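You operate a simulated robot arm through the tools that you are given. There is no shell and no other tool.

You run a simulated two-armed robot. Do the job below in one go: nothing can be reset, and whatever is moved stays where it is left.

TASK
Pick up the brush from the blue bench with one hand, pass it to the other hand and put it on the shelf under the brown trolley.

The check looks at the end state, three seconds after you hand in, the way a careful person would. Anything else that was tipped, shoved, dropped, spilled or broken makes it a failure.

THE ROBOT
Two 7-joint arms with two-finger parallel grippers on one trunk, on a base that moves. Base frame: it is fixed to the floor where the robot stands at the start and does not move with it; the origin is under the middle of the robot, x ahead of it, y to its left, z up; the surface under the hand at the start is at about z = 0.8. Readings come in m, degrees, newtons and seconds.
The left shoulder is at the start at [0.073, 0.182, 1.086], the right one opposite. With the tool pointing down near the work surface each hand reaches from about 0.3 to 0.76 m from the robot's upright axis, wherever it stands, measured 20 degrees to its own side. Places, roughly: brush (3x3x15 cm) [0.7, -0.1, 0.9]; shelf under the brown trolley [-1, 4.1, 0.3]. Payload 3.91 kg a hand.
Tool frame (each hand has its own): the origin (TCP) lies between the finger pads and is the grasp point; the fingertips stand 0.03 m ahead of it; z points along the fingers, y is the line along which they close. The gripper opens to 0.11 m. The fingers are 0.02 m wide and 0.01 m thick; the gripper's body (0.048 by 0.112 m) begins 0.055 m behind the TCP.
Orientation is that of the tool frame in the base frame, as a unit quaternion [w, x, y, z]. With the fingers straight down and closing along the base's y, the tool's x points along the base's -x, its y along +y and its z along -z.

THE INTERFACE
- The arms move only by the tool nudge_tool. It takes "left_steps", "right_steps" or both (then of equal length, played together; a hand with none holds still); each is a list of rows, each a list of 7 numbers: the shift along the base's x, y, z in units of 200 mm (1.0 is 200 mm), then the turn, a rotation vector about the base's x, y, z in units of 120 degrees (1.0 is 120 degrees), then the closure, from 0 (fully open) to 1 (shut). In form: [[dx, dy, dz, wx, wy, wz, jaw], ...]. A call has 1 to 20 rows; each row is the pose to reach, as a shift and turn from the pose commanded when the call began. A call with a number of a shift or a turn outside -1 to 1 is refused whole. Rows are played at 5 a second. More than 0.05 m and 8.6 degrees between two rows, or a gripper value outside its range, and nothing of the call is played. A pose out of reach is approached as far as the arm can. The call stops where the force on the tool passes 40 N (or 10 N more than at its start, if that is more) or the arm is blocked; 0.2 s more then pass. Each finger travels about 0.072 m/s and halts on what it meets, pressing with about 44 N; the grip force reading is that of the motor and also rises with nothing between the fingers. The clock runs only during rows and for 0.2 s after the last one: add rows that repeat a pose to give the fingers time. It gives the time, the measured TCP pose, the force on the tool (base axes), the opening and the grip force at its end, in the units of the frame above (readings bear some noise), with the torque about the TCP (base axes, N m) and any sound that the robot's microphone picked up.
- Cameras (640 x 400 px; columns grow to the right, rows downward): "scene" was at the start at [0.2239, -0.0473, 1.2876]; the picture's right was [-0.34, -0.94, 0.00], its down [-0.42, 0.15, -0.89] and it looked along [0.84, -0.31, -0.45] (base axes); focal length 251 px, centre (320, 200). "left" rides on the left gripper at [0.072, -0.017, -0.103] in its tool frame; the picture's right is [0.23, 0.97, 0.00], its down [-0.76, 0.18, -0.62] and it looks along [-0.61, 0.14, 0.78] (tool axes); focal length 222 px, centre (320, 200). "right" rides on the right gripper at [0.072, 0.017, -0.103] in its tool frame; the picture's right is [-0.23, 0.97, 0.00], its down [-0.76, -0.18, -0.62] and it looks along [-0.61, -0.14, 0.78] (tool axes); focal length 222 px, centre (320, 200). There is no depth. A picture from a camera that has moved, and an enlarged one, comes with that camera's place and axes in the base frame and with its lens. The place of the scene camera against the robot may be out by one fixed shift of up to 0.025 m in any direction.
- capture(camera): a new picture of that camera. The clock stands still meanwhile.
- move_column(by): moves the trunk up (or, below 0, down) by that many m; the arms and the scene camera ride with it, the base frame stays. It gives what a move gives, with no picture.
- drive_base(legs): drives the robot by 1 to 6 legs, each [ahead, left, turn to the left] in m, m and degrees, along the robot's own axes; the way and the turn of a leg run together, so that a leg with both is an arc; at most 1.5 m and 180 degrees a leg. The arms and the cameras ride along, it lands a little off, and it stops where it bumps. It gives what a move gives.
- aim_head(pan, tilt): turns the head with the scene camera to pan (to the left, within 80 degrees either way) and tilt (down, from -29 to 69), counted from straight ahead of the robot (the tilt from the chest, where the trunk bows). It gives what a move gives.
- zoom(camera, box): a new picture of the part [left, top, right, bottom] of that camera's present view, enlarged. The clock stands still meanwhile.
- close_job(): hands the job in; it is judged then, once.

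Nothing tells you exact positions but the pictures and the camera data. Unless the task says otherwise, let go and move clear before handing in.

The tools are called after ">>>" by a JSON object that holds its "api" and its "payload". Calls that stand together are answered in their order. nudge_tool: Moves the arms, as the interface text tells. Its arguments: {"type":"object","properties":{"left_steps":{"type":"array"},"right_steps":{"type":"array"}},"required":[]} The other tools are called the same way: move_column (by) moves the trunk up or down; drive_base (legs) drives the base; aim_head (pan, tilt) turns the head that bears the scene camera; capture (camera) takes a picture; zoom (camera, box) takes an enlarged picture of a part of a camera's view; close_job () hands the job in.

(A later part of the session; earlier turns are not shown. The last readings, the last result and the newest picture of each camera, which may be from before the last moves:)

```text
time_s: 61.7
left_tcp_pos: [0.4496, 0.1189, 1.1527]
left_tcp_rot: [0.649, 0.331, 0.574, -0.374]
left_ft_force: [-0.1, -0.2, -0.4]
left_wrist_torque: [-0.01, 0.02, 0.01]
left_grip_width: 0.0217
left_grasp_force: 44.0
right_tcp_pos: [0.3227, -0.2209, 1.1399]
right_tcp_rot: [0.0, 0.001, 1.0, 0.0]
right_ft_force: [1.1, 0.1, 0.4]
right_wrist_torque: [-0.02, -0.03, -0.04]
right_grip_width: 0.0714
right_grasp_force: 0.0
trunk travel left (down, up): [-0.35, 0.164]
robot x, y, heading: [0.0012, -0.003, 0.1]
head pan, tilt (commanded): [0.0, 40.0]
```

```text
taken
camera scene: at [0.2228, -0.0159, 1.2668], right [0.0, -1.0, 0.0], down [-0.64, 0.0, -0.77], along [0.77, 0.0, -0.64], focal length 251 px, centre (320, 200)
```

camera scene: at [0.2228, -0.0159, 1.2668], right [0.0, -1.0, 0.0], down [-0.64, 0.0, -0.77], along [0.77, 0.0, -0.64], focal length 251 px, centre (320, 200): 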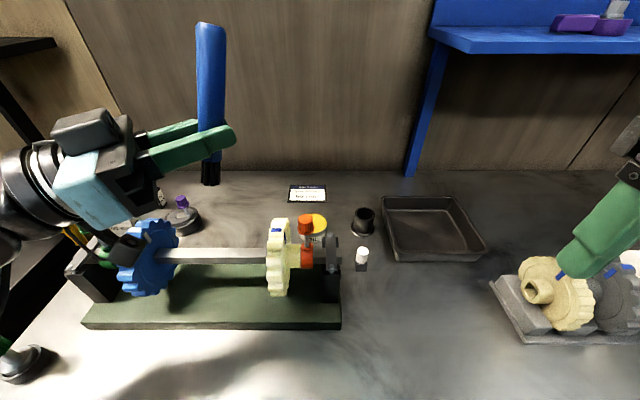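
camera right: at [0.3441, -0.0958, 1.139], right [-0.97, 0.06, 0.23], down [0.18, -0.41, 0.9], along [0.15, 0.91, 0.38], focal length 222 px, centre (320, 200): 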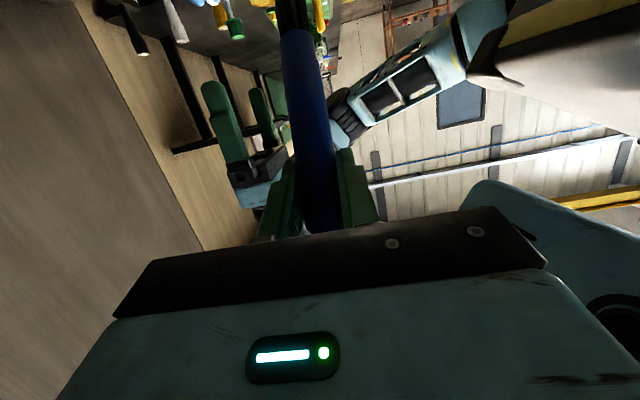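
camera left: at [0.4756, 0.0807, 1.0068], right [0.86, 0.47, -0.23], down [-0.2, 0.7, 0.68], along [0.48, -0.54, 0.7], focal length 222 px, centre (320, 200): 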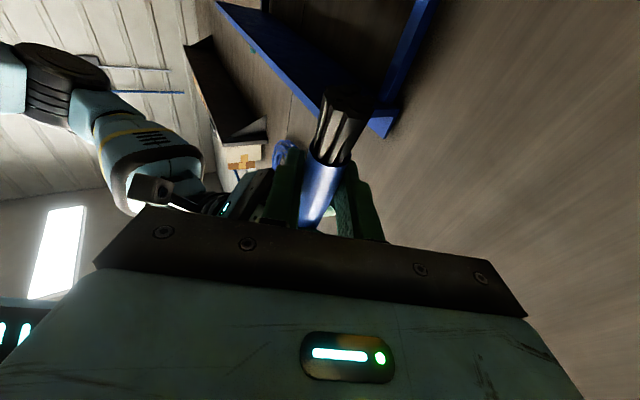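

The bench is undisturbed and both hands are tucked well above it. I'll back straight up 0.3 m, then look left for the path.

>>> {"api": "drive_base", "payload": {"legs": [[-0.3, 0, 0]]}}

>>> {"api": "aim_head", "payload": {"pan": 80, "tilt": 35}}

>>> {"api": "capture", "payload": {"camera": "scene"}}

```text
time_s: 63.8
left_tcp_pos: [0.1466, 0.1201, 1.1534]
left_tcp_rot: [0.649, 0.33, 0.575, -0.373]
left_ft_force: [-0.3, -0.5, -1.2]
left_wrist_torque: [0.0, -0.01, -0.03]
left_grip_width: 0.0215
left_grasp_force: 44.1
right_tcp_pos: [0.0203, -0.2191, 1.1401]
right_tcp_rot: [0.0, -0.003, 1.0, 0.0]
right_ft_force: [0.8, 0.5, 0.1]
right_wrist_torque: [0.03, 0.0, 0.04]
right_grip_width: 0.0714
right_grasp_force: 0.1
trunk travel left (down, up): [-0.35, 0.164]
robot x, y, heading: [-0.3014, -0.0003, 0.2]
head pan, tilt (commanded): [0.0, 40.0]
```

```text
time_s: 65.3
left_tcp_pos: [0.1473, 0.1195, 1.1523]
left_tcp_rot: [0.649, 0.33, 0.575, -0.373]
left_ft_force: [0.9, -0.2, -0.9]
left_wrist_torque: [0.0, 0.01, 0.0]
left_grip_width: 0.0218
left_grasp_force: 44.0
right_tcp_pos: [0.0213, -0.2198, 1.1397]
right_tcp_rot: [0.0, -0.002, 1.0, 0.0]
right_ft_force: [0.4, 0.0, -0.4]
right_wrist_torque: [-0.04, -0.01, 0.0]
right_grip_width: 0.0718
right_grasp_force: 0.1
trunk travel left (down, up): [-0.35, 0.164]
robot x, y, heading: [-0.3016, 0.0, 0.1]
head pan, tilt (commanded): [80.0, 35.0]
```

```text
taken
camera scene: at [-0.1493, 0.0709, 1.2743], right [0.99, -0.17, 0.0], down [-0.1, -0.57, -0.82], along [0.14, 0.81, -0.57], focal length 251 px, centre (320, 200)
```

scene: 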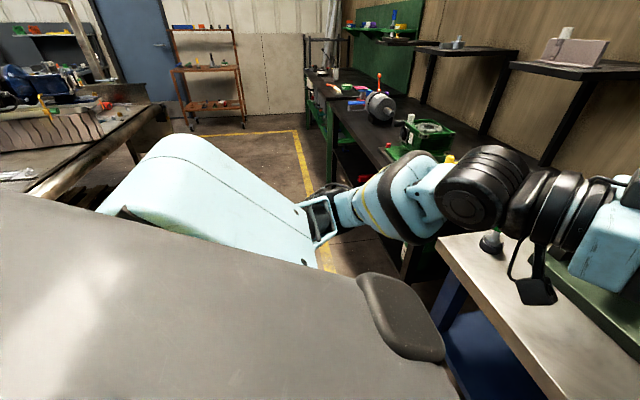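

The aisle is clear between x of about -0.95 and 0.25. I'll turn left 90° and drive ahead along it.

>>> {"api": "drive_base", "payload": {"legs": [[0, 0, 90]]}}

>>> {"api": "aim_head", "payload": {"pan": 0, "tilt": 25}}

>>> {"api": "capture", "payload": {"camera": "scene"}}

```text
time_s: 69.5
left_tcp_pos: [-0.4179, 0.4493, 1.151]
left_tcp_rot: [0.724, -0.17, 0.641, 0.192]
left_ft_force: [0.6, -0.4, 0.3]
left_wrist_torque: [0.03, 0.0, 0.0]
left_grip_width: 0.0221
left_grasp_force: 44.0
right_tcp_pos: [-0.0802, 0.3214, 1.1394]
right_tcp_rot: [0.0, -0.705, 0.709, 0.0]
right_ft_force: [-0.9, 0.2, 0.4]
right_wrist_torque: [0.01, 0.02, 0.05]
right_grip_width: 0.0715
right_grasp_force: 0.1
trunk travel left (down, up): [-0.35, 0.164]
robot x, y, heading: [-0.3031, -0.0, 89.8]
head pan, tilt (commanded): [80.0, 35.0]
```

```text
time_s: 71.0
left_tcp_pos: [-0.4171, 0.4504, 1.1512]
left_tcp_rot: [0.724, -0.169, 0.641, 0.191]
left_ft_force: [0.2, -0.5, -0.3]
left_wrist_torque: [0.0, -0.03, -0.01]
left_grip_width: 0.0218
left_grasp_force: 44.0
right_tcp_pos: [-0.0801, 0.32, 1.1392]
right_tcp_rot: [-0.001, -0.704, 0.71, -0.001]
right_ft_force: [-0.8, 1.1, 0.7]
right_wrist_torque: [0.02, 0.0, 0.0]
right_grip_width: 0.0716
right_grasp_force: 0.0
trunk travel left (down, up): [-0.35, 0.164]
robot x, y, heading: [-0.3001, -0.0046, 89.7]
head pan, tilt (commanded): [0.0, 25.0]
```

```text
taken
camera scene: at [-0.2948, 0.2076, 1.2901], right [1.0, -0.01, 0.0], down [0.0, -0.42, -0.91], along [0.01, 0.91, -0.42], focal length 251 px, centre (320, 200)
```

scene: 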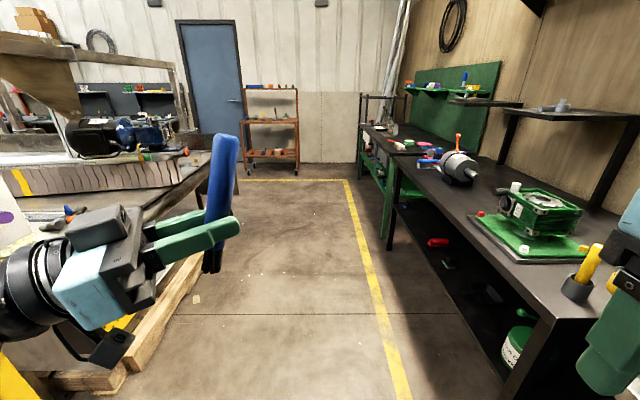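

The way ahead is clear, and the brown trolley is visible at the far wall. I'll drive ahead 2.4 m past the left bench, then shift left in front of the trolley.

>>> {"api": "drive_base", "payload": {"legs": [[1.3, 0, 0], [1.1, 0, 0]]}}

>>> {"api": "capture", "payload": {"camera": "scene"}}

```text
time_s: 82.8
left_tcp_pos: [-0.3668, 2.8472, 1.1519]
left_tcp_rot: [0.726, -0.163, 0.642, 0.184]
left_ft_force: [-1.1, 0.6, -0.8]
left_wrist_torque: [0.04, -0.02, -0.01]
left_grip_width: 0.0218
left_grasp_force: 44.0
right_tcp_pos: [-0.0312, 2.7107, 1.1398]
right_tcp_rot: [-0.001, -0.697, 0.717, -0.001]
right_ft_force: [0.8, 0.7, -0.5]
right_wrist_torque: [-0.01, 0.01, 0.01]
right_grip_width: 0.0714
right_grasp_force: 0.0
trunk travel left (down, up): [-0.35, 0.164]
robot x, y, heading: [-0.2601, 2.3948, 88.1]
head pan, tilt (commanded): [0.0, 25.0]
```

```text
taken
camera scene: at [-0.2491, 2.6025, 1.2901], right [1.0, -0.03, 0.0], down [-0.01, -0.42, -0.91], along [0.03, 0.91, -0.42], focal length 251 px, centre (320, 200)
```

scene: 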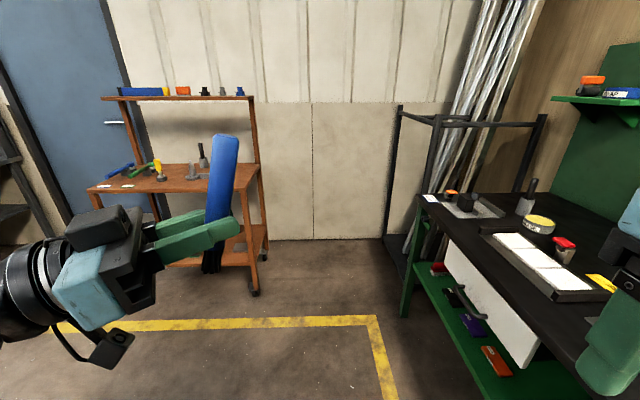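

I'm at (-0.26, 2.39), heading 88°. The trolley front is near y 3.83–3.9, x -1.4..-0.63. I'll go a little further ahead, straighten up, then slide left to face the trolley.

>>> {"api": "drive_base", "payload": {"legs": [[0.35, 0, 1.9], [0, 0.7, 0]]}}

>>> {"api": "aim_head", "payload": {"pan": 0, "tilt": 35}}

>>> {"api": "capture", "payload": {"camera": "scene"}}

```text
time_s: 91.2
left_tcp_pos: [-1.0804, 3.1907, 1.1527]
left_tcp_rot: [0.723, -0.172, 0.64, 0.194]
left_ft_force: [-0.2, 1.5, -0.6]
left_wrist_torque: [0.02, 0.0, 0.01]
left_grip_width: 0.0219
left_grasp_force: 44.0
right_tcp_pos: [-0.7408, 3.064, 1.1387]
right_tcp_rot: [0.0, -0.707, 0.707, 0.0]
right_ft_force: [0.6, -0.1, 0.1]
right_wrist_torque: [-0.01, 0.0, 0.01]
right_grip_width: 0.0716
right_grasp_force: 0.0
trunk travel left (down, up): [-0.35, 0.164]
robot x, y, heading: [-0.9625, 2.7386, 90.1]
head pan, tilt (commanded): [0.0, 25.0]
```

```text
time_s: 92.0
left_tcp_pos: [-1.0792, 3.1897, 1.1518]
left_tcp_rot: [0.724, -0.171, 0.64, 0.194]
left_ft_force: [-0.4, -0.5, 0.2]
left_wrist_torque: [-0.03, 0.04, -0.02]
left_grip_width: 0.0218
left_grasp_force: 44.3
right_tcp_pos: [-0.7401, 3.063, 1.1412]
right_tcp_rot: [0.0, -0.707, 0.707, 0.001]
right_ft_force: [0.2, 0.2, 0.0]
right_wrist_torque: [-0.01, -0.01, 0.0]
right_grip_width: 0.0715
right_grasp_force: 0.1
trunk travel left (down, up): [-0.35, 0.164]
robot x, y, heading: [-0.9593, 2.7359, 90.1]
head pan, tilt (commanded): [0.0, 35.0]
```

```text
taken
camera scene: at [-0.955, 2.9445, 1.2744], right [1.0, 0.0, 0.0], down [0.0, -0.57, -0.82], along [0.0, 0.82, -0.57], focal length 251 px, centre (320, 200)
```

scene: 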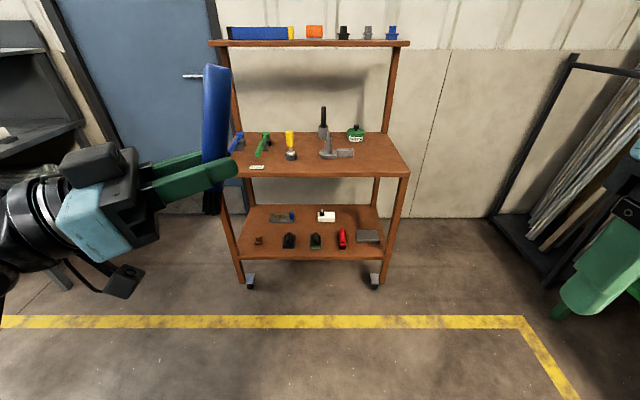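

>>> {"api": "zoom", "payload": {"camera": "scene", "box": [210, 180, 420, 300]}}

>>> {"api": "zoom", "payload": {"camera": "scene", "box": [200, 90, 420, 200]}}

```text
3.05 times, centred on (315, 240) of scene
camera zoom: at [-0.955, 2.9445, 1.2744], right [1.0, 0.0, 0.0], down [0.0, -0.57, -0.82], along [0.0, 0.82, -0.57], focal length 766 px, centre (335, 78)
```

zoom: 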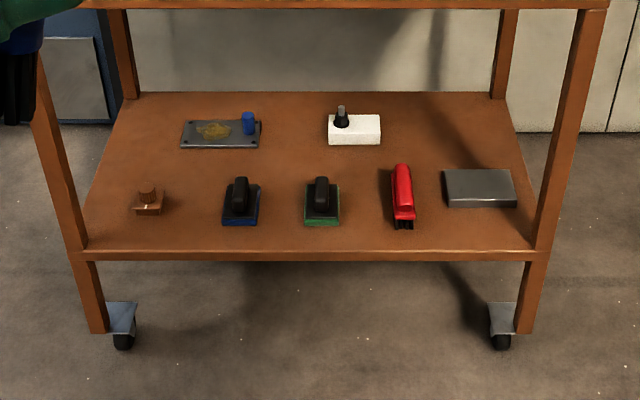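

```text
2.91 times, centred on (310, 145) of scene
camera zoom: at [-0.955, 2.9445, 1.2744], right [1.0, 0.0, 0.0], down [0.0, -0.57, -0.82], along [0.0, 0.82, -0.57], focal length 731 px, centre (349, 360)
```

zoom: 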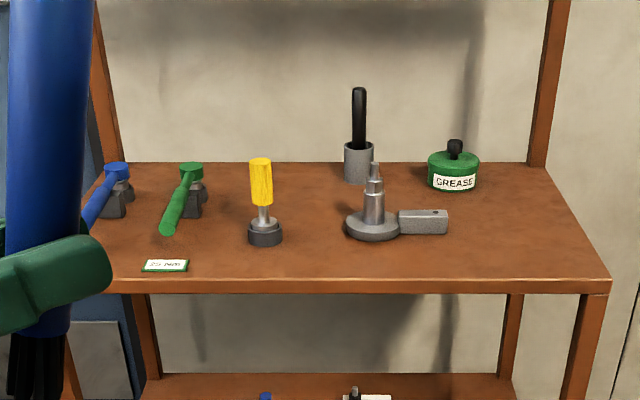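

The lower shelf sits at about z 0.29 and runs y 3.84–4.28, with the deck's underside near z 0.76. Between the brown spool and the blue-based block there is a free lane around x -1.22, about 10 cm wide. I'll lower the trunk here in the open before going closer.

>>> {"api": "move_column", "payload": {"by": -0.34}}

>>> {"api": "capture", "payload": {"camera": "scene"}}

```text
time_s: 95.3
left_tcp_pos: [-1.0799, 3.2499, 0.7534]
left_tcp_rot: [0.707, -0.229, 0.653, 0.144]
left_ft_force: [0.1, -0.1, 0.4]
left_wrist_torque: [0.01, -0.01, 0.04]
left_grip_width: 0.0216
left_grasp_force: 43.8
right_tcp_pos: [-0.7418, 3.0628, 0.8]
right_tcp_rot: [0.0, -0.706, 0.708, 0.0]
right_ft_force: [-0.8, -1.0, 0.1]
right_wrist_torque: [0.03, 0.02, -0.01]
right_grip_width: 0.0715
right_grasp_force: 0.0
trunk travel left (down, up): [-0.01, 0.504]
robot x, y, heading: [-0.9607, 2.7377, 89.9]
head pan, tilt (commanded): [0.0, 35.0]
```

```text
taken
camera scene: at [-0.9551, 3.0574, 0.9141], right [1.0, 0.0, 0.0], down [0.0, -0.57, -0.82], along [0.0, 0.82, -0.57], focal length 251 px, centre (320, 200)
```

scene: 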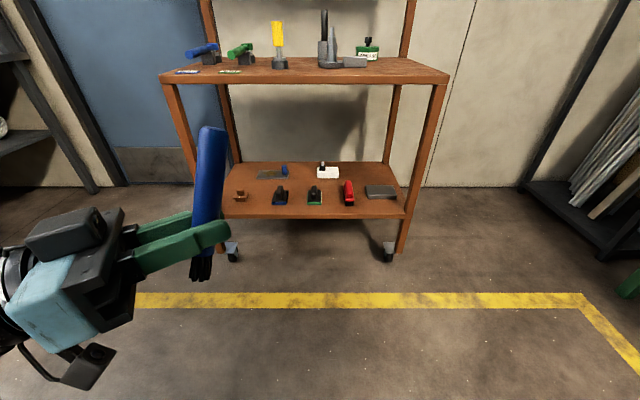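

The trunk is down and the shoulders have come about 11 cm forward. In this open space I'll turn the left tool to point forward and 67° down, which should bring the brush level with its handle forward.

>>> {"api": "nudge_tool", "payload": {"left_steps": [[-0.02, 0, -0.04, -0.0445, 0.0316, 0.0357, 1], [-0.04, 0, -0.08, -0.0889, 0.0631, 0.0713, 1], [-0.06, 0, -0.12, -0.1334, 0.0947, 0.107, 1], [-0.08, 0, -0.16, -0.1778, 0.1263, 0.1426, 1], [-0.1, 0, -0.2, -0.2223, 0.1578, 0.1783, 1], [-0.12, 0, -0.25, -0.2667, 0.1894, 0.2139, 1], [-0.15, 0, -0.3, -0.3112, 0.221, 0.2496, 1], [-0.18, 0, -0.35, -0.3556, 0.2525, 0.2852, 1], [-0.2, 0, -0.4, -0.4001, 0.2841, 0.3209, 1], [-0.22, 0, -0.45, -0.4445, 0.3156, 0.3565, 1], [-0.25, 0, -0.5, -0.489, 0.3472, 0.3922, 1], [-0.25, 0, -0.5, -0.489, 0.3472, 0.3922, 1]]}}

>>> {"api": "capture", "payload": {"camera": "scene"}}

>>> {"api": "capture", "payload": {"camera": "left"}}

```text
time_s: 97.9
left_tcp_pos: [-1.1302, 3.2483, 0.6528]
left_tcp_rot: [0.141, -0.693, 0.693, 0.139]
left_ft_force: [0.7, 0.2, -0.1]
left_wrist_torque: [-0.03, -0.01, 0.03]
left_grip_width: 0.0219
left_grasp_force: 44.3
left hand out of reach, approached as far as the arm can: row 1, 2, 3, 4, 5, 6, 7
right_tcp_pos: [-0.7402, 3.0629, 0.7996]
right_tcp_rot: [0.0, -0.707, 0.707, 0.0]
right_ft_force: [0.1, -1.2, -0.6]
right_wrist_torque: [0.0, 0.0, 0.0]
right_grip_width: 0.0717
right_grasp_force: 0.1
trunk travel left (down, up): [-0.01, 0.504]
robot x, y, heading: [-0.96, 2.7411, 89.9]
head pan, tilt (commanded): [0.0, 35.0]
```

```text
taken
camera scene: at [-0.9551, 3.0575, 0.914], right [1.0, 0.0, 0.0], down [0.0, -0.57, -0.82], along [0.0, 0.82, -0.57], focal length 251 px, centre (320, 200)
```

scene: 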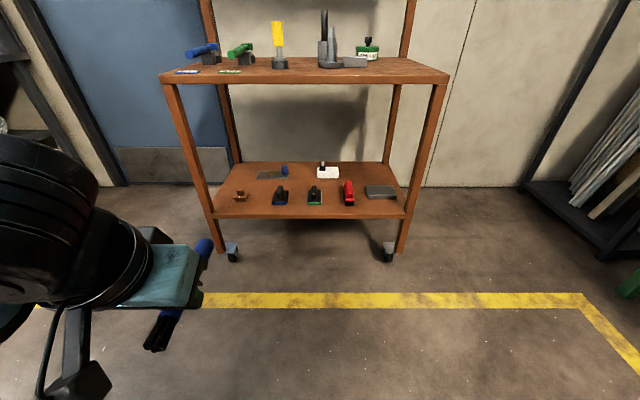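

```text
taken
camera left: at [-1.1135, 3.1398, 0.7193], right [-0.97, -0.21, -0.09], down [-0.18, 0.46, 0.87], along [-0.14, 0.86, -0.48], focal length 222 px, centre (320, 200)
```

left: 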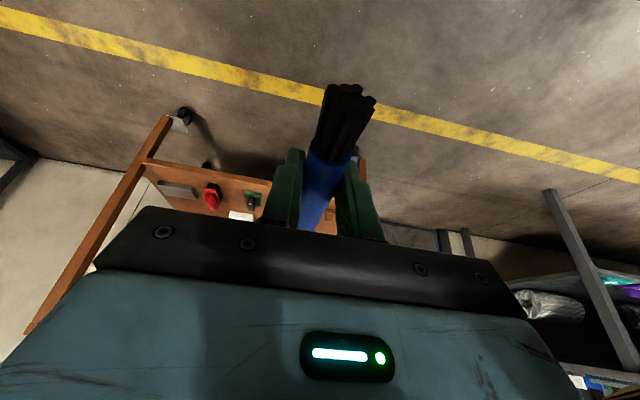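

>>> {"api": "zoom", "payload": {"camera": "scene", "box": [100, 200, 300, 370]}}

>>> {"api": "zoom", "payload": {"camera": "scene", "box": [200, 150, 420, 270]}}

```text
2.35 times, centred on (200, 285) of scene
camera zoom: at [-0.9551, 3.0575, 0.914], right [1.0, 0.0, 0.0], down [0.0, -0.57, -0.82], along [0.0, 0.82, -0.57], focal length 591 px, centre (602, 0)
```

zoom: 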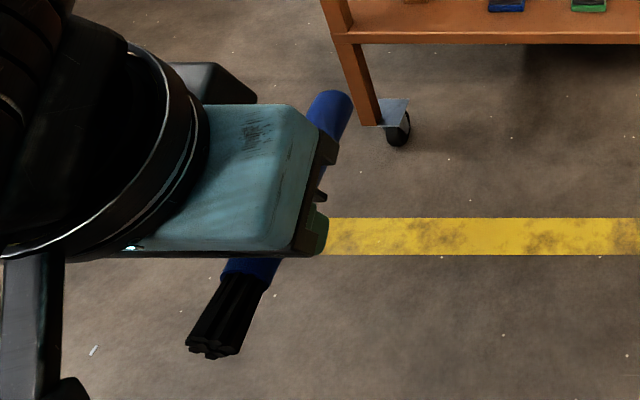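

```text
2.91 times, centred on (310, 210) of scene
camera zoom: at [-0.9551, 3.0575, 0.914], right [1.0, 0.0, 0.0], down [0.0, -0.57, -0.82], along [0.0, 0.82, -0.57], focal length 731 px, centre (349, 171)
```

zoom: 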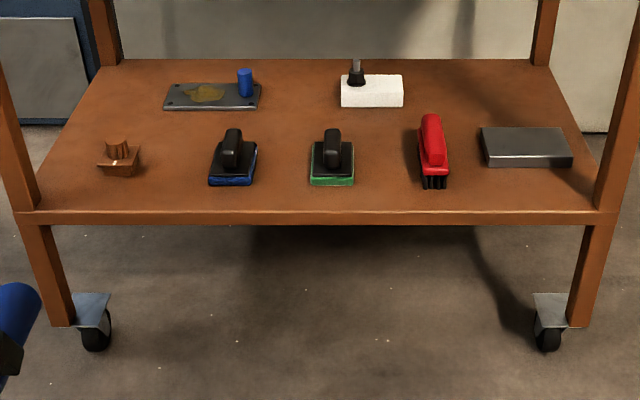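

The brush is level in the left hand. The scene camera's error turns out to be a fixed base-axis shift of about (-4, +13, 0) mm, and with that the free lane runs x -1.26..-1.157, centred near -1.21. I'll lower and pull in the left hand before driving closer, so nothing meets the deck edge.

>>> {"api": "nudge_tool", "payload": {"left_steps": [[-0.02, -0.04, -0.15, 0, 0, 0, 1], [-0.05, -0.08, -0.3, 0, 0, 0, 1], [-0.08, -0.12, -0.46, 0, 0, 0, 1], [-0.1, -0.17, -0.62, 0, 0, 0, 1], [-0.13, -0.21, -0.78, 0, 0, 0, 1], [-0.15, -0.25, -0.95, 0, 0, 0, 1], [-0.15, -0.25, -0.95, 0, 0, 0, 1]]}}

>>> {"api": "capture", "payload": {"camera": "scene"}}

```text
time_s: 99.5
left_tcp_pos: [-1.1587, 3.2006, 0.4642]
left_tcp_rot: [-0.141, 0.693, -0.692, -0.14]
left_ft_force: [0.2, 0.1, -0.6]
left_wrist_torque: [0.01, -0.02, -0.02]
left_grip_width: 0.0216
left_grasp_force: 44.0
right_tcp_pos: [-0.7403, 3.0638, 0.7999]
right_tcp_rot: [0.0, 0.707, -0.707, 0.0]
right_ft_force: [-0.6, -0.3, 0.0]
right_wrist_torque: [0.01, 0.01, 0.01]
right_grip_width: 0.0715
right_grasp_force: 0.1
trunk travel left (down, up): [-0.01, 0.504]
robot x, y, heading: [-0.9605, 2.7395, 89.8]
head pan, tilt (commanded): [0.0, 35.0]
```

```text
taken
camera scene: at [-0.9551, 3.0575, 0.914], right [1.0, 0.0, 0.0], down [0.0, -0.57, -0.82], along [0.0, 0.82, -0.57], focal length 251 px, centre (320, 200)
```

scene: 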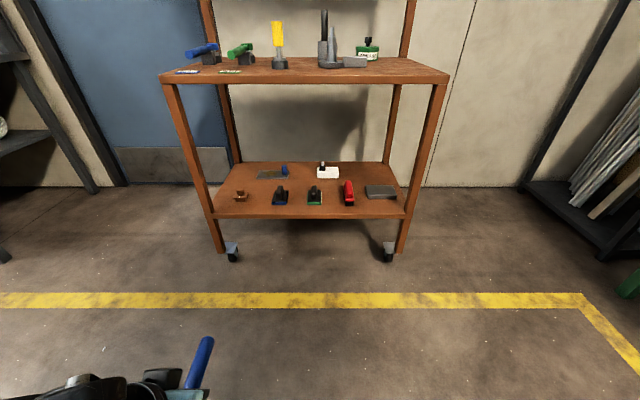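

>>> {"api": "drive_base", "payload": {"legs": [[0.45, 0, 0]]}}

>>> {"api": "aim_head", "payload": {"pan": 10, "tilt": 40}}

>>> {"api": "capture", "payload": {"camera": "scene"}}

>>> {"api": "capture", "payload": {"camera": "left"}}

```text
time_s: 102.2
left_tcp_pos: [-1.1667, 3.6387, 0.4644]
left_tcp_rot: [-0.141, 0.698, -0.687, -0.141]
left_ft_force: [-0.5, -0.7, -0.8]
left_wrist_torque: [-0.03, -0.02, -0.02]
left_grip_width: 0.0214
left_grasp_force: 44.5
right_tcp_pos: [-0.7474, 3.5055, 0.799]
right_tcp_rot: [0.0, 0.712, -0.702, 0.0]
right_ft_force: [-0.3, -0.1, -0.3]
right_wrist_torque: [-0.02, -0.01, 0.02]
right_grip_width: 0.0713
right_grasp_force: 0.1
trunk travel left (down, up): [-0.01, 0.504]
robot x, y, heading: [-0.9637, 3.1781, 90.7]
head pan, tilt (commanded): [0.0, 35.0]
```

```text
time_s: 102.9
left_tcp_pos: [-1.1685, 3.6377, 0.4641]
left_tcp_rot: [-0.142, 0.698, -0.687, -0.141]
left_ft_force: [0.2, 0.2, -0.3]
left_wrist_torque: [0.0, -0.02, -0.01]
left_grip_width: 0.0217
left_grasp_force: 44.0
right_tcp_pos: [-0.7488, 3.5056, 0.799]
right_tcp_rot: [0.0, 0.712, -0.702, -0.001]
right_ft_force: [0.5, 0.1, -0.1]
right_wrist_torque: [0.03, -0.05, -0.02]
right_grip_width: 0.0716
right_grasp_force: 0.1
trunk travel left (down, up): [-0.01, 0.504]
robot x, y, heading: [-0.961, 3.1786, 90.9]
head pan, tilt (commanded): [10.0, 40.0]
```

```text
taken
camera scene: at [-0.9775, 3.493, 0.9065], right [0.98, 0.19, 0.0], down [0.12, -0.63, -0.77], along [-0.14, 0.75, -0.64], focal length 251 px, centre (320, 200)
```

scene: 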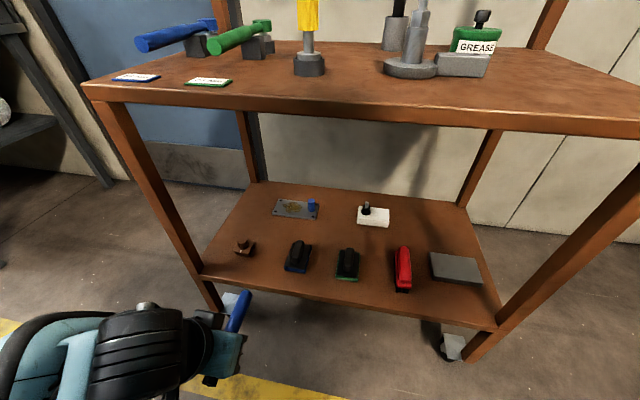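

```text
taken
camera left: at [-1.1493, 3.5288, 0.5314], right [-0.97, -0.22, -0.09], down [-0.19, 0.46, 0.87], along [-0.15, 0.86, -0.48], focal length 222 px, centre (320, 200)
```

left: 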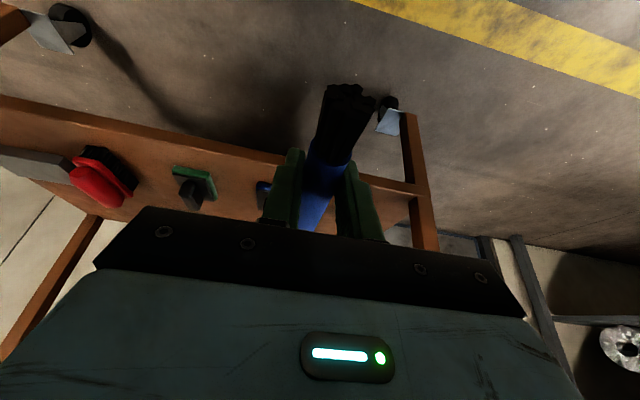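

>>> {"api": "zoom", "payload": {"camera": "scene", "box": [180, 170, 420, 320]}}

>>> {"api": "zoom", "payload": {"camera": "left", "box": [120, 80, 460, 260]}}

```text
2.67 times, centred on (300, 245) of scene
camera zoom: at [-0.9775, 3.493, 0.9065], right [0.98, 0.19, 0.0], down [0.12, -0.63, -0.77], along [-0.14, 0.75, -0.64], focal length 670 px, centre (373, 80)
```

zoom: 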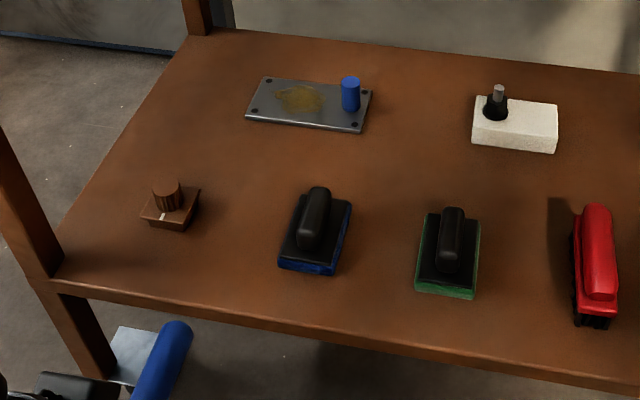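

```text
1.88 times, centred on (290, 170) of left
camera zoom: at [-1.1493, 3.5288, 0.5314], right [-0.97, -0.22, -0.09], down [-0.19, 0.46, 0.87], along [-0.15, 0.86, -0.48], focal length 418 px, centre (376, 256)
```

zoom: 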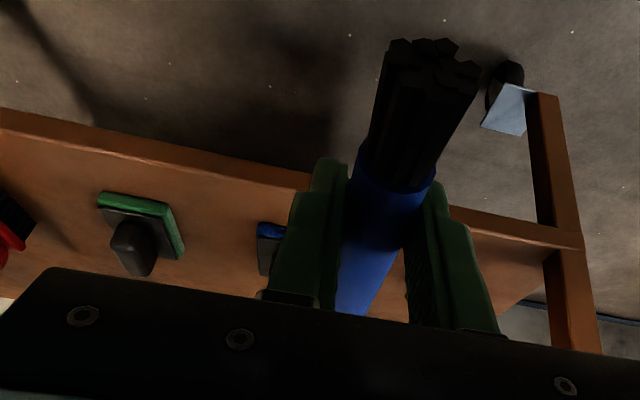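

Two views agree the shelf surface is at z≈0.315 and its front edge at y≈3.83. The flared left forearm would come near the trolley's left leg in the first lane. I'll use the lane between the green-based block and the red item instead (x -0.952..-0.855, centre -0.904), and slide right to face it.

>>> {"api": "drive_base", "payload": {"legs": [[0, -0.26, -0.8]]}}

>>> {"api": "capture", "payload": {"camera": "scene"}}

>>> {"api": "capture", "payload": {"camera": "left"}}

```text
time_s: 105.8
left_tcp_pos: [-0.902, 3.6429, 0.4639]
left_tcp_rot: [0.142, -0.693, 0.693, 0.14]
left_ft_force: [-0.6, -0.8, -0.7]
left_wrist_torque: [0.03, -0.01, -0.04]
left_grip_width: 0.0217
left_grasp_force: 44.6
right_tcp_pos: [-0.4846, 3.5046, 0.7991]
right_tcp_rot: [0.0, -0.707, 0.708, 0.001]
right_ft_force: [-0.5, -0.1, 0.3]
right_wrist_torque: [0.0, -0.03, 0.0]
right_grip_width: 0.0716
right_grasp_force: 0.1
trunk travel left (down, up): [-0.01, 0.504]
robot x, y, heading: [-0.7038, 3.1809, 90.0]
head pan, tilt (commanded): [10.0, 40.0]
```

```text
taken
camera scene: at [-0.7139, 3.4949, 0.9065], right [0.98, 0.17, 0.0], down [0.11, -0.63, -0.77], along [-0.13, 0.75, -0.64], focal length 251 px, centre (320, 200)
```

scene: 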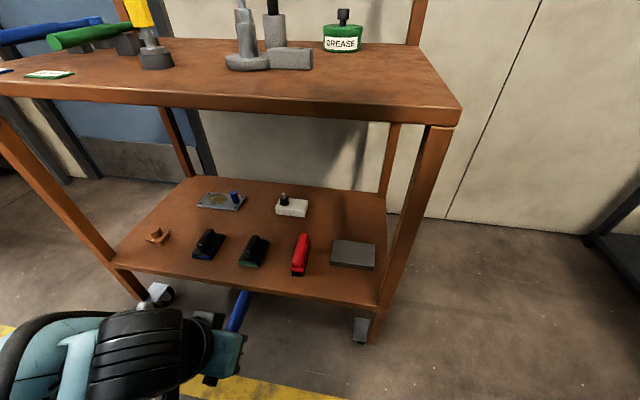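

```text
taken
camera left: at [-0.8852, 3.5333, 0.5315], right [-0.97, -0.21, -0.09], down [-0.18, 0.46, 0.87], along [-0.14, 0.86, -0.48], focal length 222 px, centre (320, 200)
```

left: 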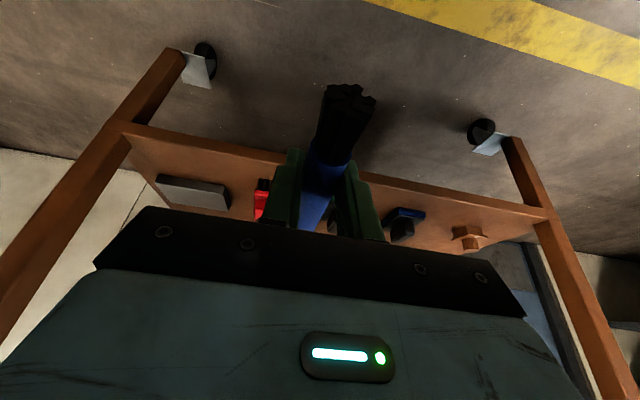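

>>> {"api": "zoom", "payload": {"camera": "scene", "box": [180, 190, 400, 330]}}

>>> {"api": "zoom", "payload": {"camera": "left", "box": [160, 80, 480, 260]}}

```text
2.86 times, centred on (290, 260) of scene
camera zoom: at [-0.7139, 3.4949, 0.9065], right [0.98, 0.17, 0.0], down [0.11, -0.63, -0.77], along [-0.13, 0.75, -0.64], focal length 718 px, centre (406, 29)
```

zoom: 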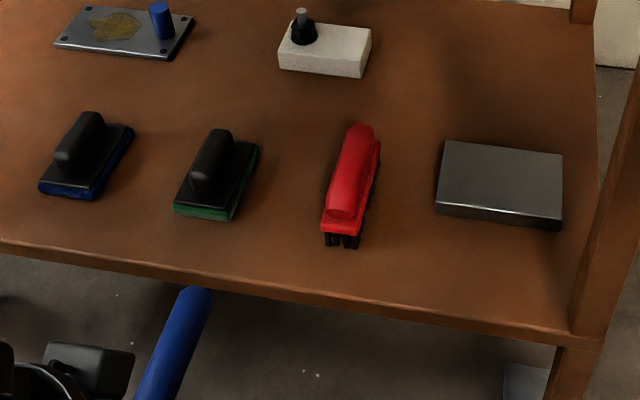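

```text
2.00 times, centred on (320, 170) of left
camera zoom: at [-0.8852, 3.5333, 0.5315], right [-0.97, -0.21, -0.09], down [-0.18, 0.46, 0.87], along [-0.14, 0.86, -0.48], focal length 444 px, centre (320, 260)
```

zoom: 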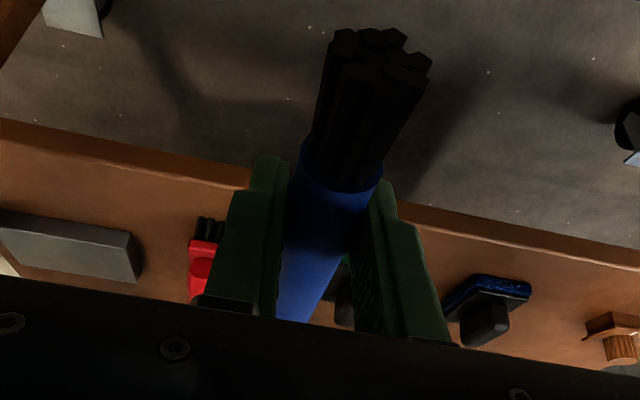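

Heading is exactly 90° and the lane centre measures x≈-0.908, with the tool at -0.902. I'll drive forward 0.15 m.

>>> {"api": "drive_base", "payload": {"legs": [[0.15, 0, 0]]}}

>>> {"api": "capture", "payload": {"camera": "scene"}}

>>> {"api": "capture", "payload": {"camera": "left"}}

```text
time_s: 107.2
left_tcp_pos: [-0.9044, 3.7927, 0.4655]
left_tcp_rot: [-0.143, 0.693, -0.693, -0.14]
left_ft_force: [0.7, 0.4, -0.7]
left_wrist_torque: [0.0, -0.02, 0.03]
left_grip_width: 0.0219
left_grasp_force: 44.4
right_tcp_pos: [-0.484, 3.6565, 0.7995]
right_tcp_rot: [0.001, 0.707, -0.707, 0.001]
right_ft_force: [-0.5, -0.7, 0.3]
right_wrist_torque: [-0.01, 0.01, -0.04]
right_grip_width: 0.0715
right_grasp_force: 0.1
trunk travel left (down, up): [-0.01, 0.504]
robot x, y, heading: [-0.7042, 3.3299, 90.0]
head pan, tilt (commanded): [10.0, 40.0]
```

```text
taken
camera scene: at [-0.7152, 3.6456, 0.9064], right [0.98, 0.18, 0.0], down [0.11, -0.63, -0.77], along [-0.13, 0.75, -0.64], focal length 251 px, centre (320, 200)
```

scene: 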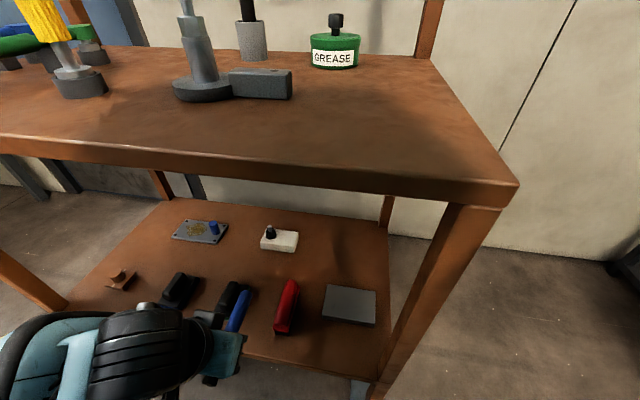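

```text
taken
camera left: at [-0.8866, 3.6833, 0.5314], right [-0.97, -0.21, -0.09], down [-0.18, 0.46, 0.87], along [-0.14, 0.86, -0.48], focal length 222 px, centre (320, 200)
```

left: 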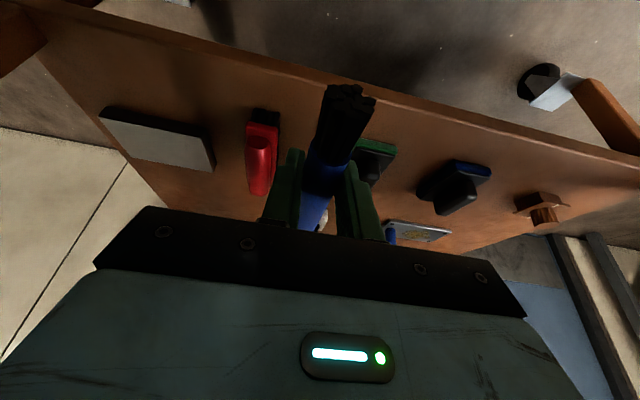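

The lane is straight ahead and open. I'll extend the left hand forward into it, still above the items and well under the deck.

>>> {"api": "nudge_tool", "payload": {"left_steps": [[-0.005, 0.12, -0.08, 0, 0, 0, 1], [-0.01, 0.26, -0.15, 0, 0, 0, 1], [-0.015, 0.42, -0.2, 0, 0, 0, 1], [-0.02, 0.6, -0.225, 0, 0, 0, 1], [-0.025, 0.76, -0.225, 0, 0, 0, 1], [-0.025, 0.76, -0.225, 0, 0, 0, 1]]}}

>>> {"api": "capture", "payload": {"camera": "scene"}}

>>> {"api": "capture", "payload": {"camera": "left"}}

```text
time_s: 108.5
left_tcp_pos: [-0.9084, 3.9449, 0.4195]
left_tcp_rot: [-0.142, 0.694, -0.692, -0.14]
left_ft_force: [0.5, -0.5, -0.1]
left_wrist_torque: [-0.01, -0.01, 0.01]
left_grip_width: 0.0217
left_grasp_force: 43.9
right_tcp_pos: [-0.4856, 3.6562, 0.801]
right_tcp_rot: [0.0, 0.707, -0.707, 0.0]
right_ft_force: [1.0, 0.4, -0.3]
right_wrist_torque: [-0.01, 0.03, -0.03]
right_grip_width: 0.0715
right_grasp_force: 0.0
trunk travel left (down, up): [-0.01, 0.504]
robot x, y, heading: [-0.7103, 3.336, 90.1]
head pan, tilt (commanded): [10.0, 40.0]
```

```text
taken
camera scene: at [-0.7152, 3.6454, 0.9065], right [0.98, 0.18, 0.0], down [0.11, -0.63, -0.77], along [-0.13, 0.75, -0.64], focal length 251 px, centre (320, 200)
```

scene: 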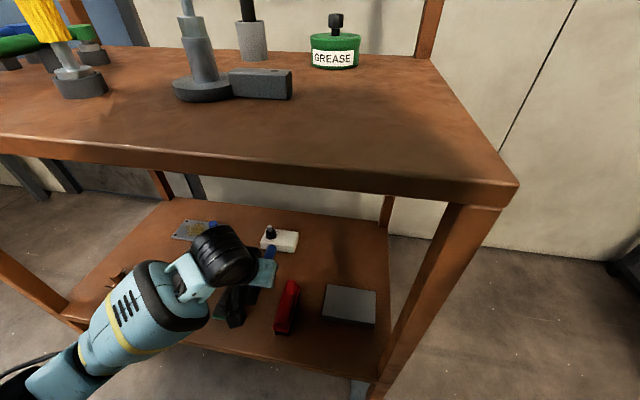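

```text
taken
camera left: at [-0.8921, 3.835, 0.4858], right [-0.97, -0.21, -0.09], down [-0.18, 0.46, 0.87], along [-0.14, 0.86, -0.48], focal length 222 px, centre (320, 200)
```

left: 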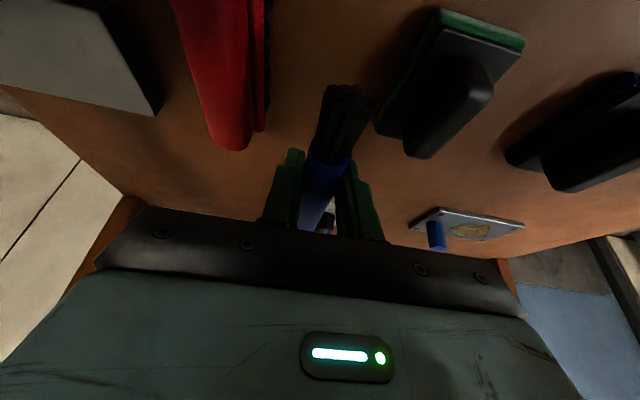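

The brush is centred in the lane, with red at x -0.859 and green at -0.958. I'll lower it in steps, watching the force.

>>> {"api": "nudge_tool", "payload": {"left_steps": [[0, 0, -0.07, 0, 0, 0, 1], [0, 0, -0.14, 0, 0, 0, 1], [0, 0, -0.2, 0, 0, 0, 1], [0, 0, -0.26, 0, 0, 0, 1], [0, 0, -0.26, 0, 0, 0, 1]]}}

>>> {"api": "capture", "payload": {"camera": "left"}}

>>> {"api": "zoom", "payload": {"camera": "scene", "box": [140, 200, 400, 370]}}

```text
time_s: 109.8
left_tcp_pos: [-0.91, 3.9435, 0.3673]
left_tcp_rot: [-0.142, 0.694, -0.692, -0.14]
left_ft_force: [-0.3, 0.9, -0.6]
left_wrist_torque: [0.02, -0.01, 0.04]
left_grip_width: 0.0215
left_grasp_force: 43.9
right_tcp_pos: [-0.4865, 3.6551, 0.8005]
right_tcp_rot: [0.0, 0.707, -0.707, 0.0]
right_ft_force: [0.1, 0.5, -0.2]
right_wrist_torque: [-0.01, -0.01, 0.0]
right_grip_width: 0.0713
right_grasp_force: 0.0
trunk travel left (down, up): [-0.01, 0.504]
robot x, y, heading: [-0.7036, 3.3336, 89.9]
head pan, tilt (commanded): [10.0, 40.0]
```

```text
taken
camera left: at [-0.8932, 3.8347, 0.4334], right [-0.97, -0.21, -0.09], down [-0.18, 0.46, 0.87], along [-0.14, 0.86, -0.48], focal length 222 px, centre (320, 200)
```

left: 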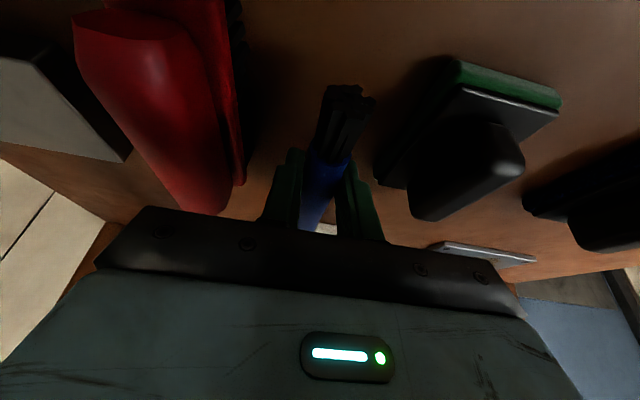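

```text
2.35 times, centred on (270, 285) of scene
camera zoom: at [-0.7152, 3.6455, 0.9065], right [0.98, 0.18, 0.0], down [0.11, -0.63, -0.77], along [-0.13, 0.75, -0.64], focal length 591 px, centre (438, 0)
```

zoom: 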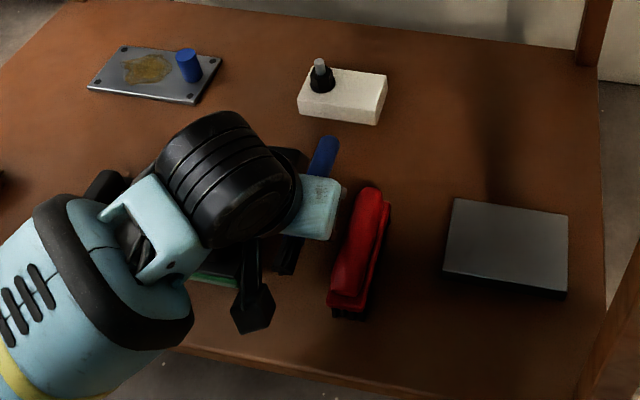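

>>> {"api": "nudge_tool", "payload": {"left_steps": [[0, 0, -0.03, 0, 0, 0, 1], [0, 0, -0.06, 0, 0, 0, 1], [0, 0, -0.06, 0, 0, 0, 1]]}}

>>> {"api": "zoom", "payload": {"camera": "left", "box": [200, 40, 440, 240]}}

```text
time_s: 110.5
left_tcp_pos: [-0.9095, 3.9443, 0.3554]
left_tcp_rot: [-0.142, 0.694, -0.692, -0.14]
left_ft_force: [0.2, 0.4, 0.3]
left_wrist_torque: [0.0, 0.01, 0.01]
left_grip_width: 0.0217
left_grasp_force: 43.6
right_tcp_pos: [-0.485, 3.6561, 0.7997]
right_tcp_rot: [0.0, 0.708, -0.707, 0.0]
right_ft_force: [-0.7, 1.4, -0.5]
right_wrist_torque: [0.01, 0.0, -0.02]
right_grip_width: 0.0713
right_grasp_force: 0.0
trunk travel left (down, up): [-0.01, 0.504]
robot x, y, heading: [-0.7048, 3.3345, 90.3]
head pan, tilt (commanded): [10.0, 40.0]
```

```text
2.00 times, centred on (320, 140) of left
camera zoom: at [-0.8921, 3.8348, 0.4218], right [-0.97, -0.21, -0.09], down [-0.18, 0.46, 0.87], along [-0.14, 0.86, -0.48], focal length 444 px, centre (320, 320)
```

zoom: 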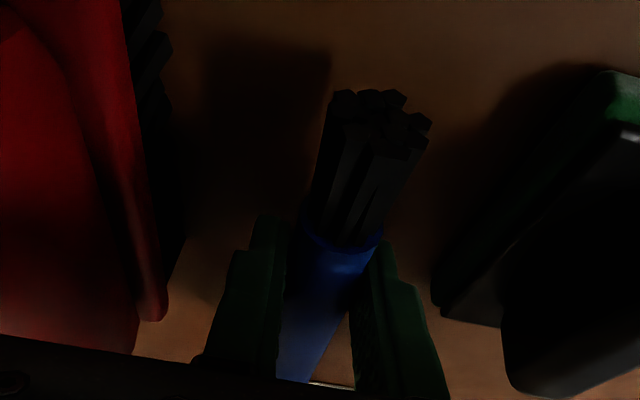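

>>> {"api": "nudge_tool", "payload": {"left_steps": [[0, 0, -0.012, 0, 0, 0, 1], [0, 0, -0.025, 0, 0, 0, 1], [0, 0, -0.025, 0, 0, 0, 1]]}}

>>> {"api": "nudge_tool", "payload": {"left_steps": [[0, 0, -0.008, 0, 0, 0, 1], [0, 0, -0.015, 0, 0, 0, 1], [0, 0, -0.015, 0, 0, 0, 1]]}}

```text
time_s: 111.3
left_tcp_pos: [-0.9089, 3.9447, 0.351]
left_tcp_rot: [-0.143, 0.694, -0.692, -0.141]
left_ft_force: [-2.8, -1.0, 8.3]
left_wrist_torque: [-0.01, 0.19, 0.06]
left_grip_width: 0.0218
left_grasp_force: 43.8
right_tcp_pos: [-0.4863, 3.6565, 0.8008]
right_tcp_rot: [0.0, 0.708, -0.706, 0.0]
right_ft_force: [-0.2, 0.5, 0.4]
right_wrist_torque: [0.03, -0.01, 0.01]
right_grip_width: 0.0714
right_grasp_force: 0.1
trunk travel left (down, up): [-0.01, 0.504]
robot x, y, heading: [-0.7106, 3.3344, 90.3]
head pan, tilt (commanded): [10.0, 40.0]
```

```text
time_s: 112.2
left_tcp_pos: [-0.9083, 3.9455, 0.3511]
left_tcp_rot: [-0.145, 0.693, -0.692, -0.143]
left_ft_force: [-3.5, -12.1, 34.9]
left_wrist_torque: [-0.3, 0.45, 0.24]
left_grip_width: 0.0218
left_grasp_force: 43.8
right_tcp_pos: [-0.4859, 3.6535, 0.7999]
right_tcp_rot: [-0.001, 0.708, -0.706, 0.0]
right_ft_force: [0.1, -0.5, 0.3]
right_wrist_torque: [-0.01, -0.01, 0.01]
right_grip_width: 0.0714
right_grasp_force: 0.1
trunk travel left (down, up): [-0.01, 0.504]
robot x, y, heading: [-0.7063, 3.3341, 90.4]
head pan, tilt (commanded): [10.0, 40.0]
```

Contact with the shelf came at TCP z≈0.351, and the second step pressed harder than I wanted. I'll ease up a few millimetres right away.

>>> {"api": "nudge_tool", "payload": {"left_steps": [[0, 0, 0.01, 0, 0, 0, 1], [0, 0, 0.02, 0, 0, 0, 1], [0, 0, 0.025, 0, 0, 0, 1], [0, 0, 0.025, 0, 0, 0, 1]]}}

>>> {"api": "capture", "payload": {"camera": "left"}}

>>> {"api": "zoom", "payload": {"camera": "scene", "box": [140, 200, 400, 370]}}

```text
time_s: 113.2
left_tcp_pos: [-0.9084, 3.944, 0.3522]
left_tcp_rot: [-0.141, 0.694, -0.692, -0.139]
left_ft_force: [-0.3, 2.2, 4.5]
left_wrist_torque: [0.05, 0.08, 0.0]
left_grip_width: 0.0217
left_grasp_force: 43.9
right_tcp_pos: [-0.4853, 3.6549, 0.8005]
right_tcp_rot: [0.001, 0.708, -0.706, 0.0]
right_ft_force: [0.2, -0.5, -1.2]
right_wrist_torque: [0.01, -0.01, 0.0]
right_grip_width: 0.0716
right_grasp_force: 0.1
trunk travel left (down, up): [-0.01, 0.504]
robot x, y, heading: [-0.7067, 3.332, 90.1]
head pan, tilt (commanded): [10.0, 40.0]
```

```text
taken
camera left: at [-0.8914, 3.8346, 0.4186], right [-0.97, -0.21, -0.09], down [-0.18, 0.46, 0.87], along [-0.14, 0.86, -0.49], focal length 222 px, centre (320, 200)
```

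left: 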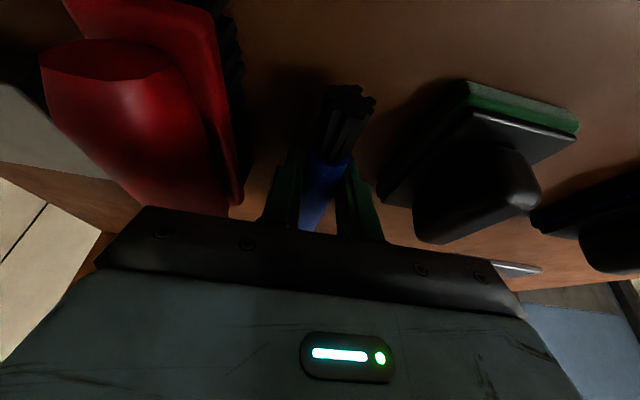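

```text
2.35 times, centred on (270, 285) of scene
camera zoom: at [-0.715, 3.6452, 0.9066], right [0.98, 0.18, 0.0], down [0.11, -0.63, -0.77], along [-0.13, 0.75, -0.64], focal length 591 px, centre (438, 0)
```

zoom: 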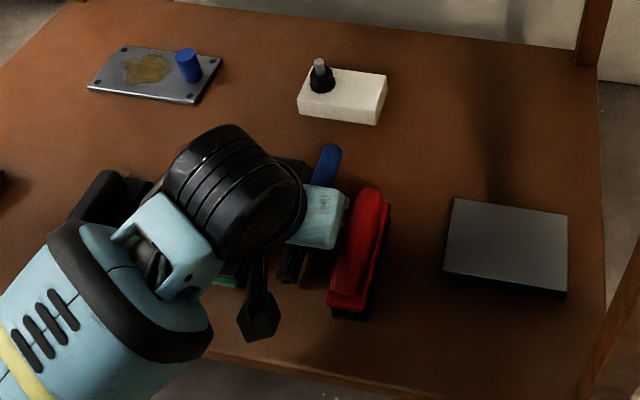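

The shelf items haven't moved and the contact is now light at 4.5 N. I'll raise a hair and open the left gripper gently, only as wide as the lane allows.

>>> {"api": "nudge_tool", "payload": {"left_steps": [[0, 0, 0.006, 0, 0, 0, 1.0], [0, 0, 0.006, 0, 0, 0, 0.8], [0, 0, 0.006, 0, 0, 0, 0.76], [0, 0, 0.006, 0, 0, 0, 0.72], [0, 0, 0.006, 0, 0, 0, 0.66], [0, 0, 0.006, 0, 0, 0, 0.6], [0, 0, 0.006, 0, 0, 0, 0.58], [0, 0, 0.006, 0, 0, 0, 0.58]]}}

>>> {"api": "zoom", "payload": {"camera": "left", "box": [180, 40, 460, 240]}}

>>> {"api": "zoom", "payload": {"camera": "scene", "box": [140, 200, 400, 370]}}

```text
time_s: 115.0
left_tcp_pos: [-0.9092, 3.9445, 0.3535]
left_tcp_rot: [-0.141, 0.694, -0.692, -0.141]
left_ft_force: [-0.5, -0.2, 0.2]
left_wrist_torque: [0.04, 0.02, -0.01]
left_grip_width: 0.0461
left_grasp_force: 0.0
right_tcp_pos: [-0.4869, 3.6558, 0.7997]
right_tcp_rot: [0.0, 0.707, -0.707, 0.001]
right_ft_force: [0.3, 0.7, 0.2]
right_wrist_torque: [-0.02, 0.02, 0.01]
right_grip_width: 0.0714
right_grasp_force: 0.2
trunk travel left (down, up): [-0.01, 0.504]
robot x, y, heading: [-0.7053, 3.3351, 90.4]
head pan, tilt (commanded): [10.0, 40.0]
```

```text
2.00 times, centred on (320, 140) of left
camera zoom: at [-0.8921, 3.8353, 0.4206], right [-0.97, -0.21, -0.09], down [-0.18, 0.46, 0.87], along [-0.14, 0.86, -0.48], focal length 444 px, centre (320, 320)
```

zoom: 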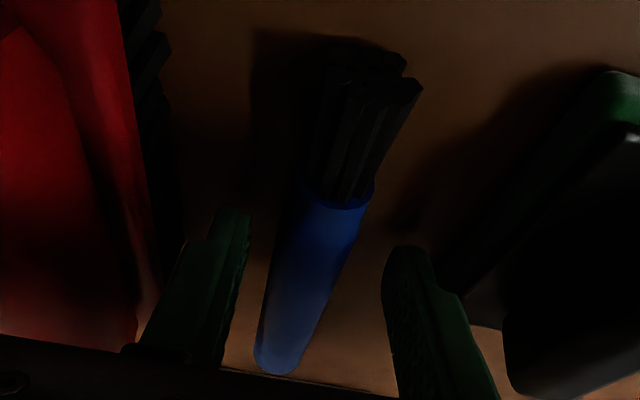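

```text
2.35 times, centred on (270, 285) of scene
camera zoom: at [-0.7152, 3.6454, 0.9065], right [0.98, 0.18, 0.0], down [0.11, -0.63, -0.77], along [-0.13, 0.75, -0.64], focal length 591 px, centre (438, 0)
```

zoom: 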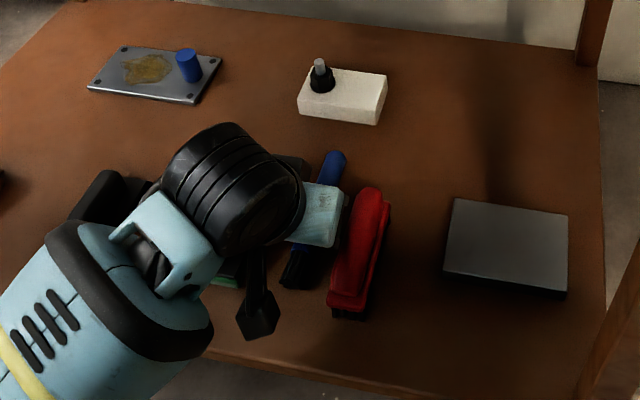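

The brush is on the shelf, free between the open fingers. I'll raise the hand straight up, then check.

>>> {"api": "nudge_tool", "payload": {"left_steps": [[0, 0, 0.06, 0, 0, 0, 0.58], [0, 0, 0.14, 0, 0, 0, 0.58], [0, 0, 0.24, 0, 0, 0, 0.58], [0, 0, 0.34, 0, 0, 0, 0.58], [0, 0, 0.34, 0, 0, 0, 0.58]]}}

>>> {"api": "capture", "payload": {"camera": "left"}}

>>> {"api": "zoom", "payload": {"camera": "scene", "box": [140, 200, 400, 370]}}

```text
time_s: 116.2
left_tcp_pos: [-0.9093, 3.9433, 0.422]
left_tcp_rot: [-0.142, 0.694, -0.692, -0.14]
left_ft_force: [-0.8, 0.4, -0.1]
left_wrist_torque: [-0.03, -0.03, -0.02]
left_grip_width: 0.0461
left_grasp_force: 0.1
right_tcp_pos: [-0.4846, 3.6561, 0.8002]
right_tcp_rot: [0.001, 0.708, -0.707, 0.0]
right_ft_force: [0.4, 0.1, -0.6]
right_wrist_torque: [-0.01, 0.0, -0.01]
right_grip_width: 0.0713
right_grasp_force: 0.0
trunk travel left (down, up): [-0.01, 0.504]
robot x, y, heading: [-0.7089, 3.336, 89.9]
head pan, tilt (commanded): [10.0, 40.0]
```

```text
taken
camera left: at [-0.8915, 3.8349, 0.4888], right [-0.97, -0.21, -0.09], down [-0.18, 0.46, 0.87], along [-0.14, 0.86, -0.48], focal length 222 px, centre (320, 200)
```

left: 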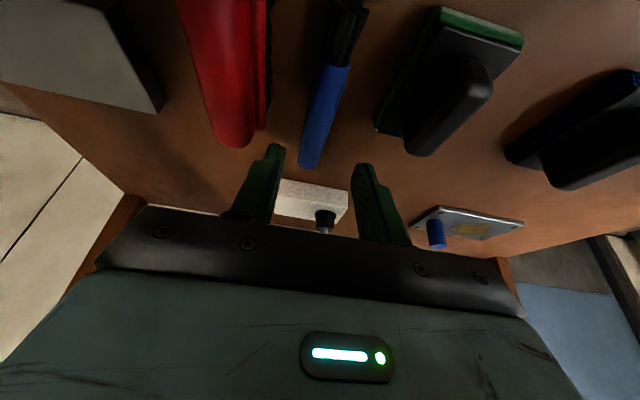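

```text
2.35 times, centred on (270, 285) of scene
camera zoom: at [-0.7152, 3.6454, 0.9065], right [0.98, 0.18, 0.0], down [0.11, -0.63, -0.77], along [-0.13, 0.75, -0.64], focal length 591 px, centre (438, 0)
```

zoom: 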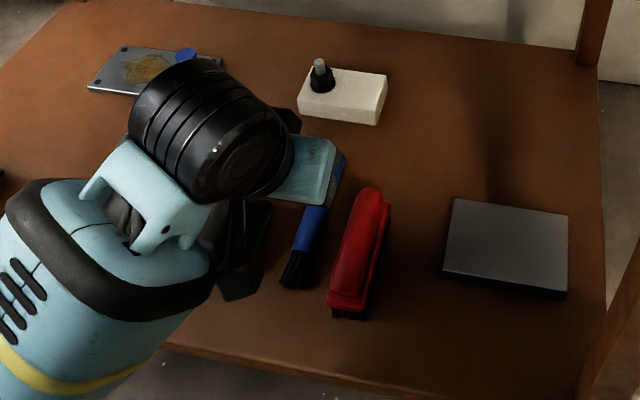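

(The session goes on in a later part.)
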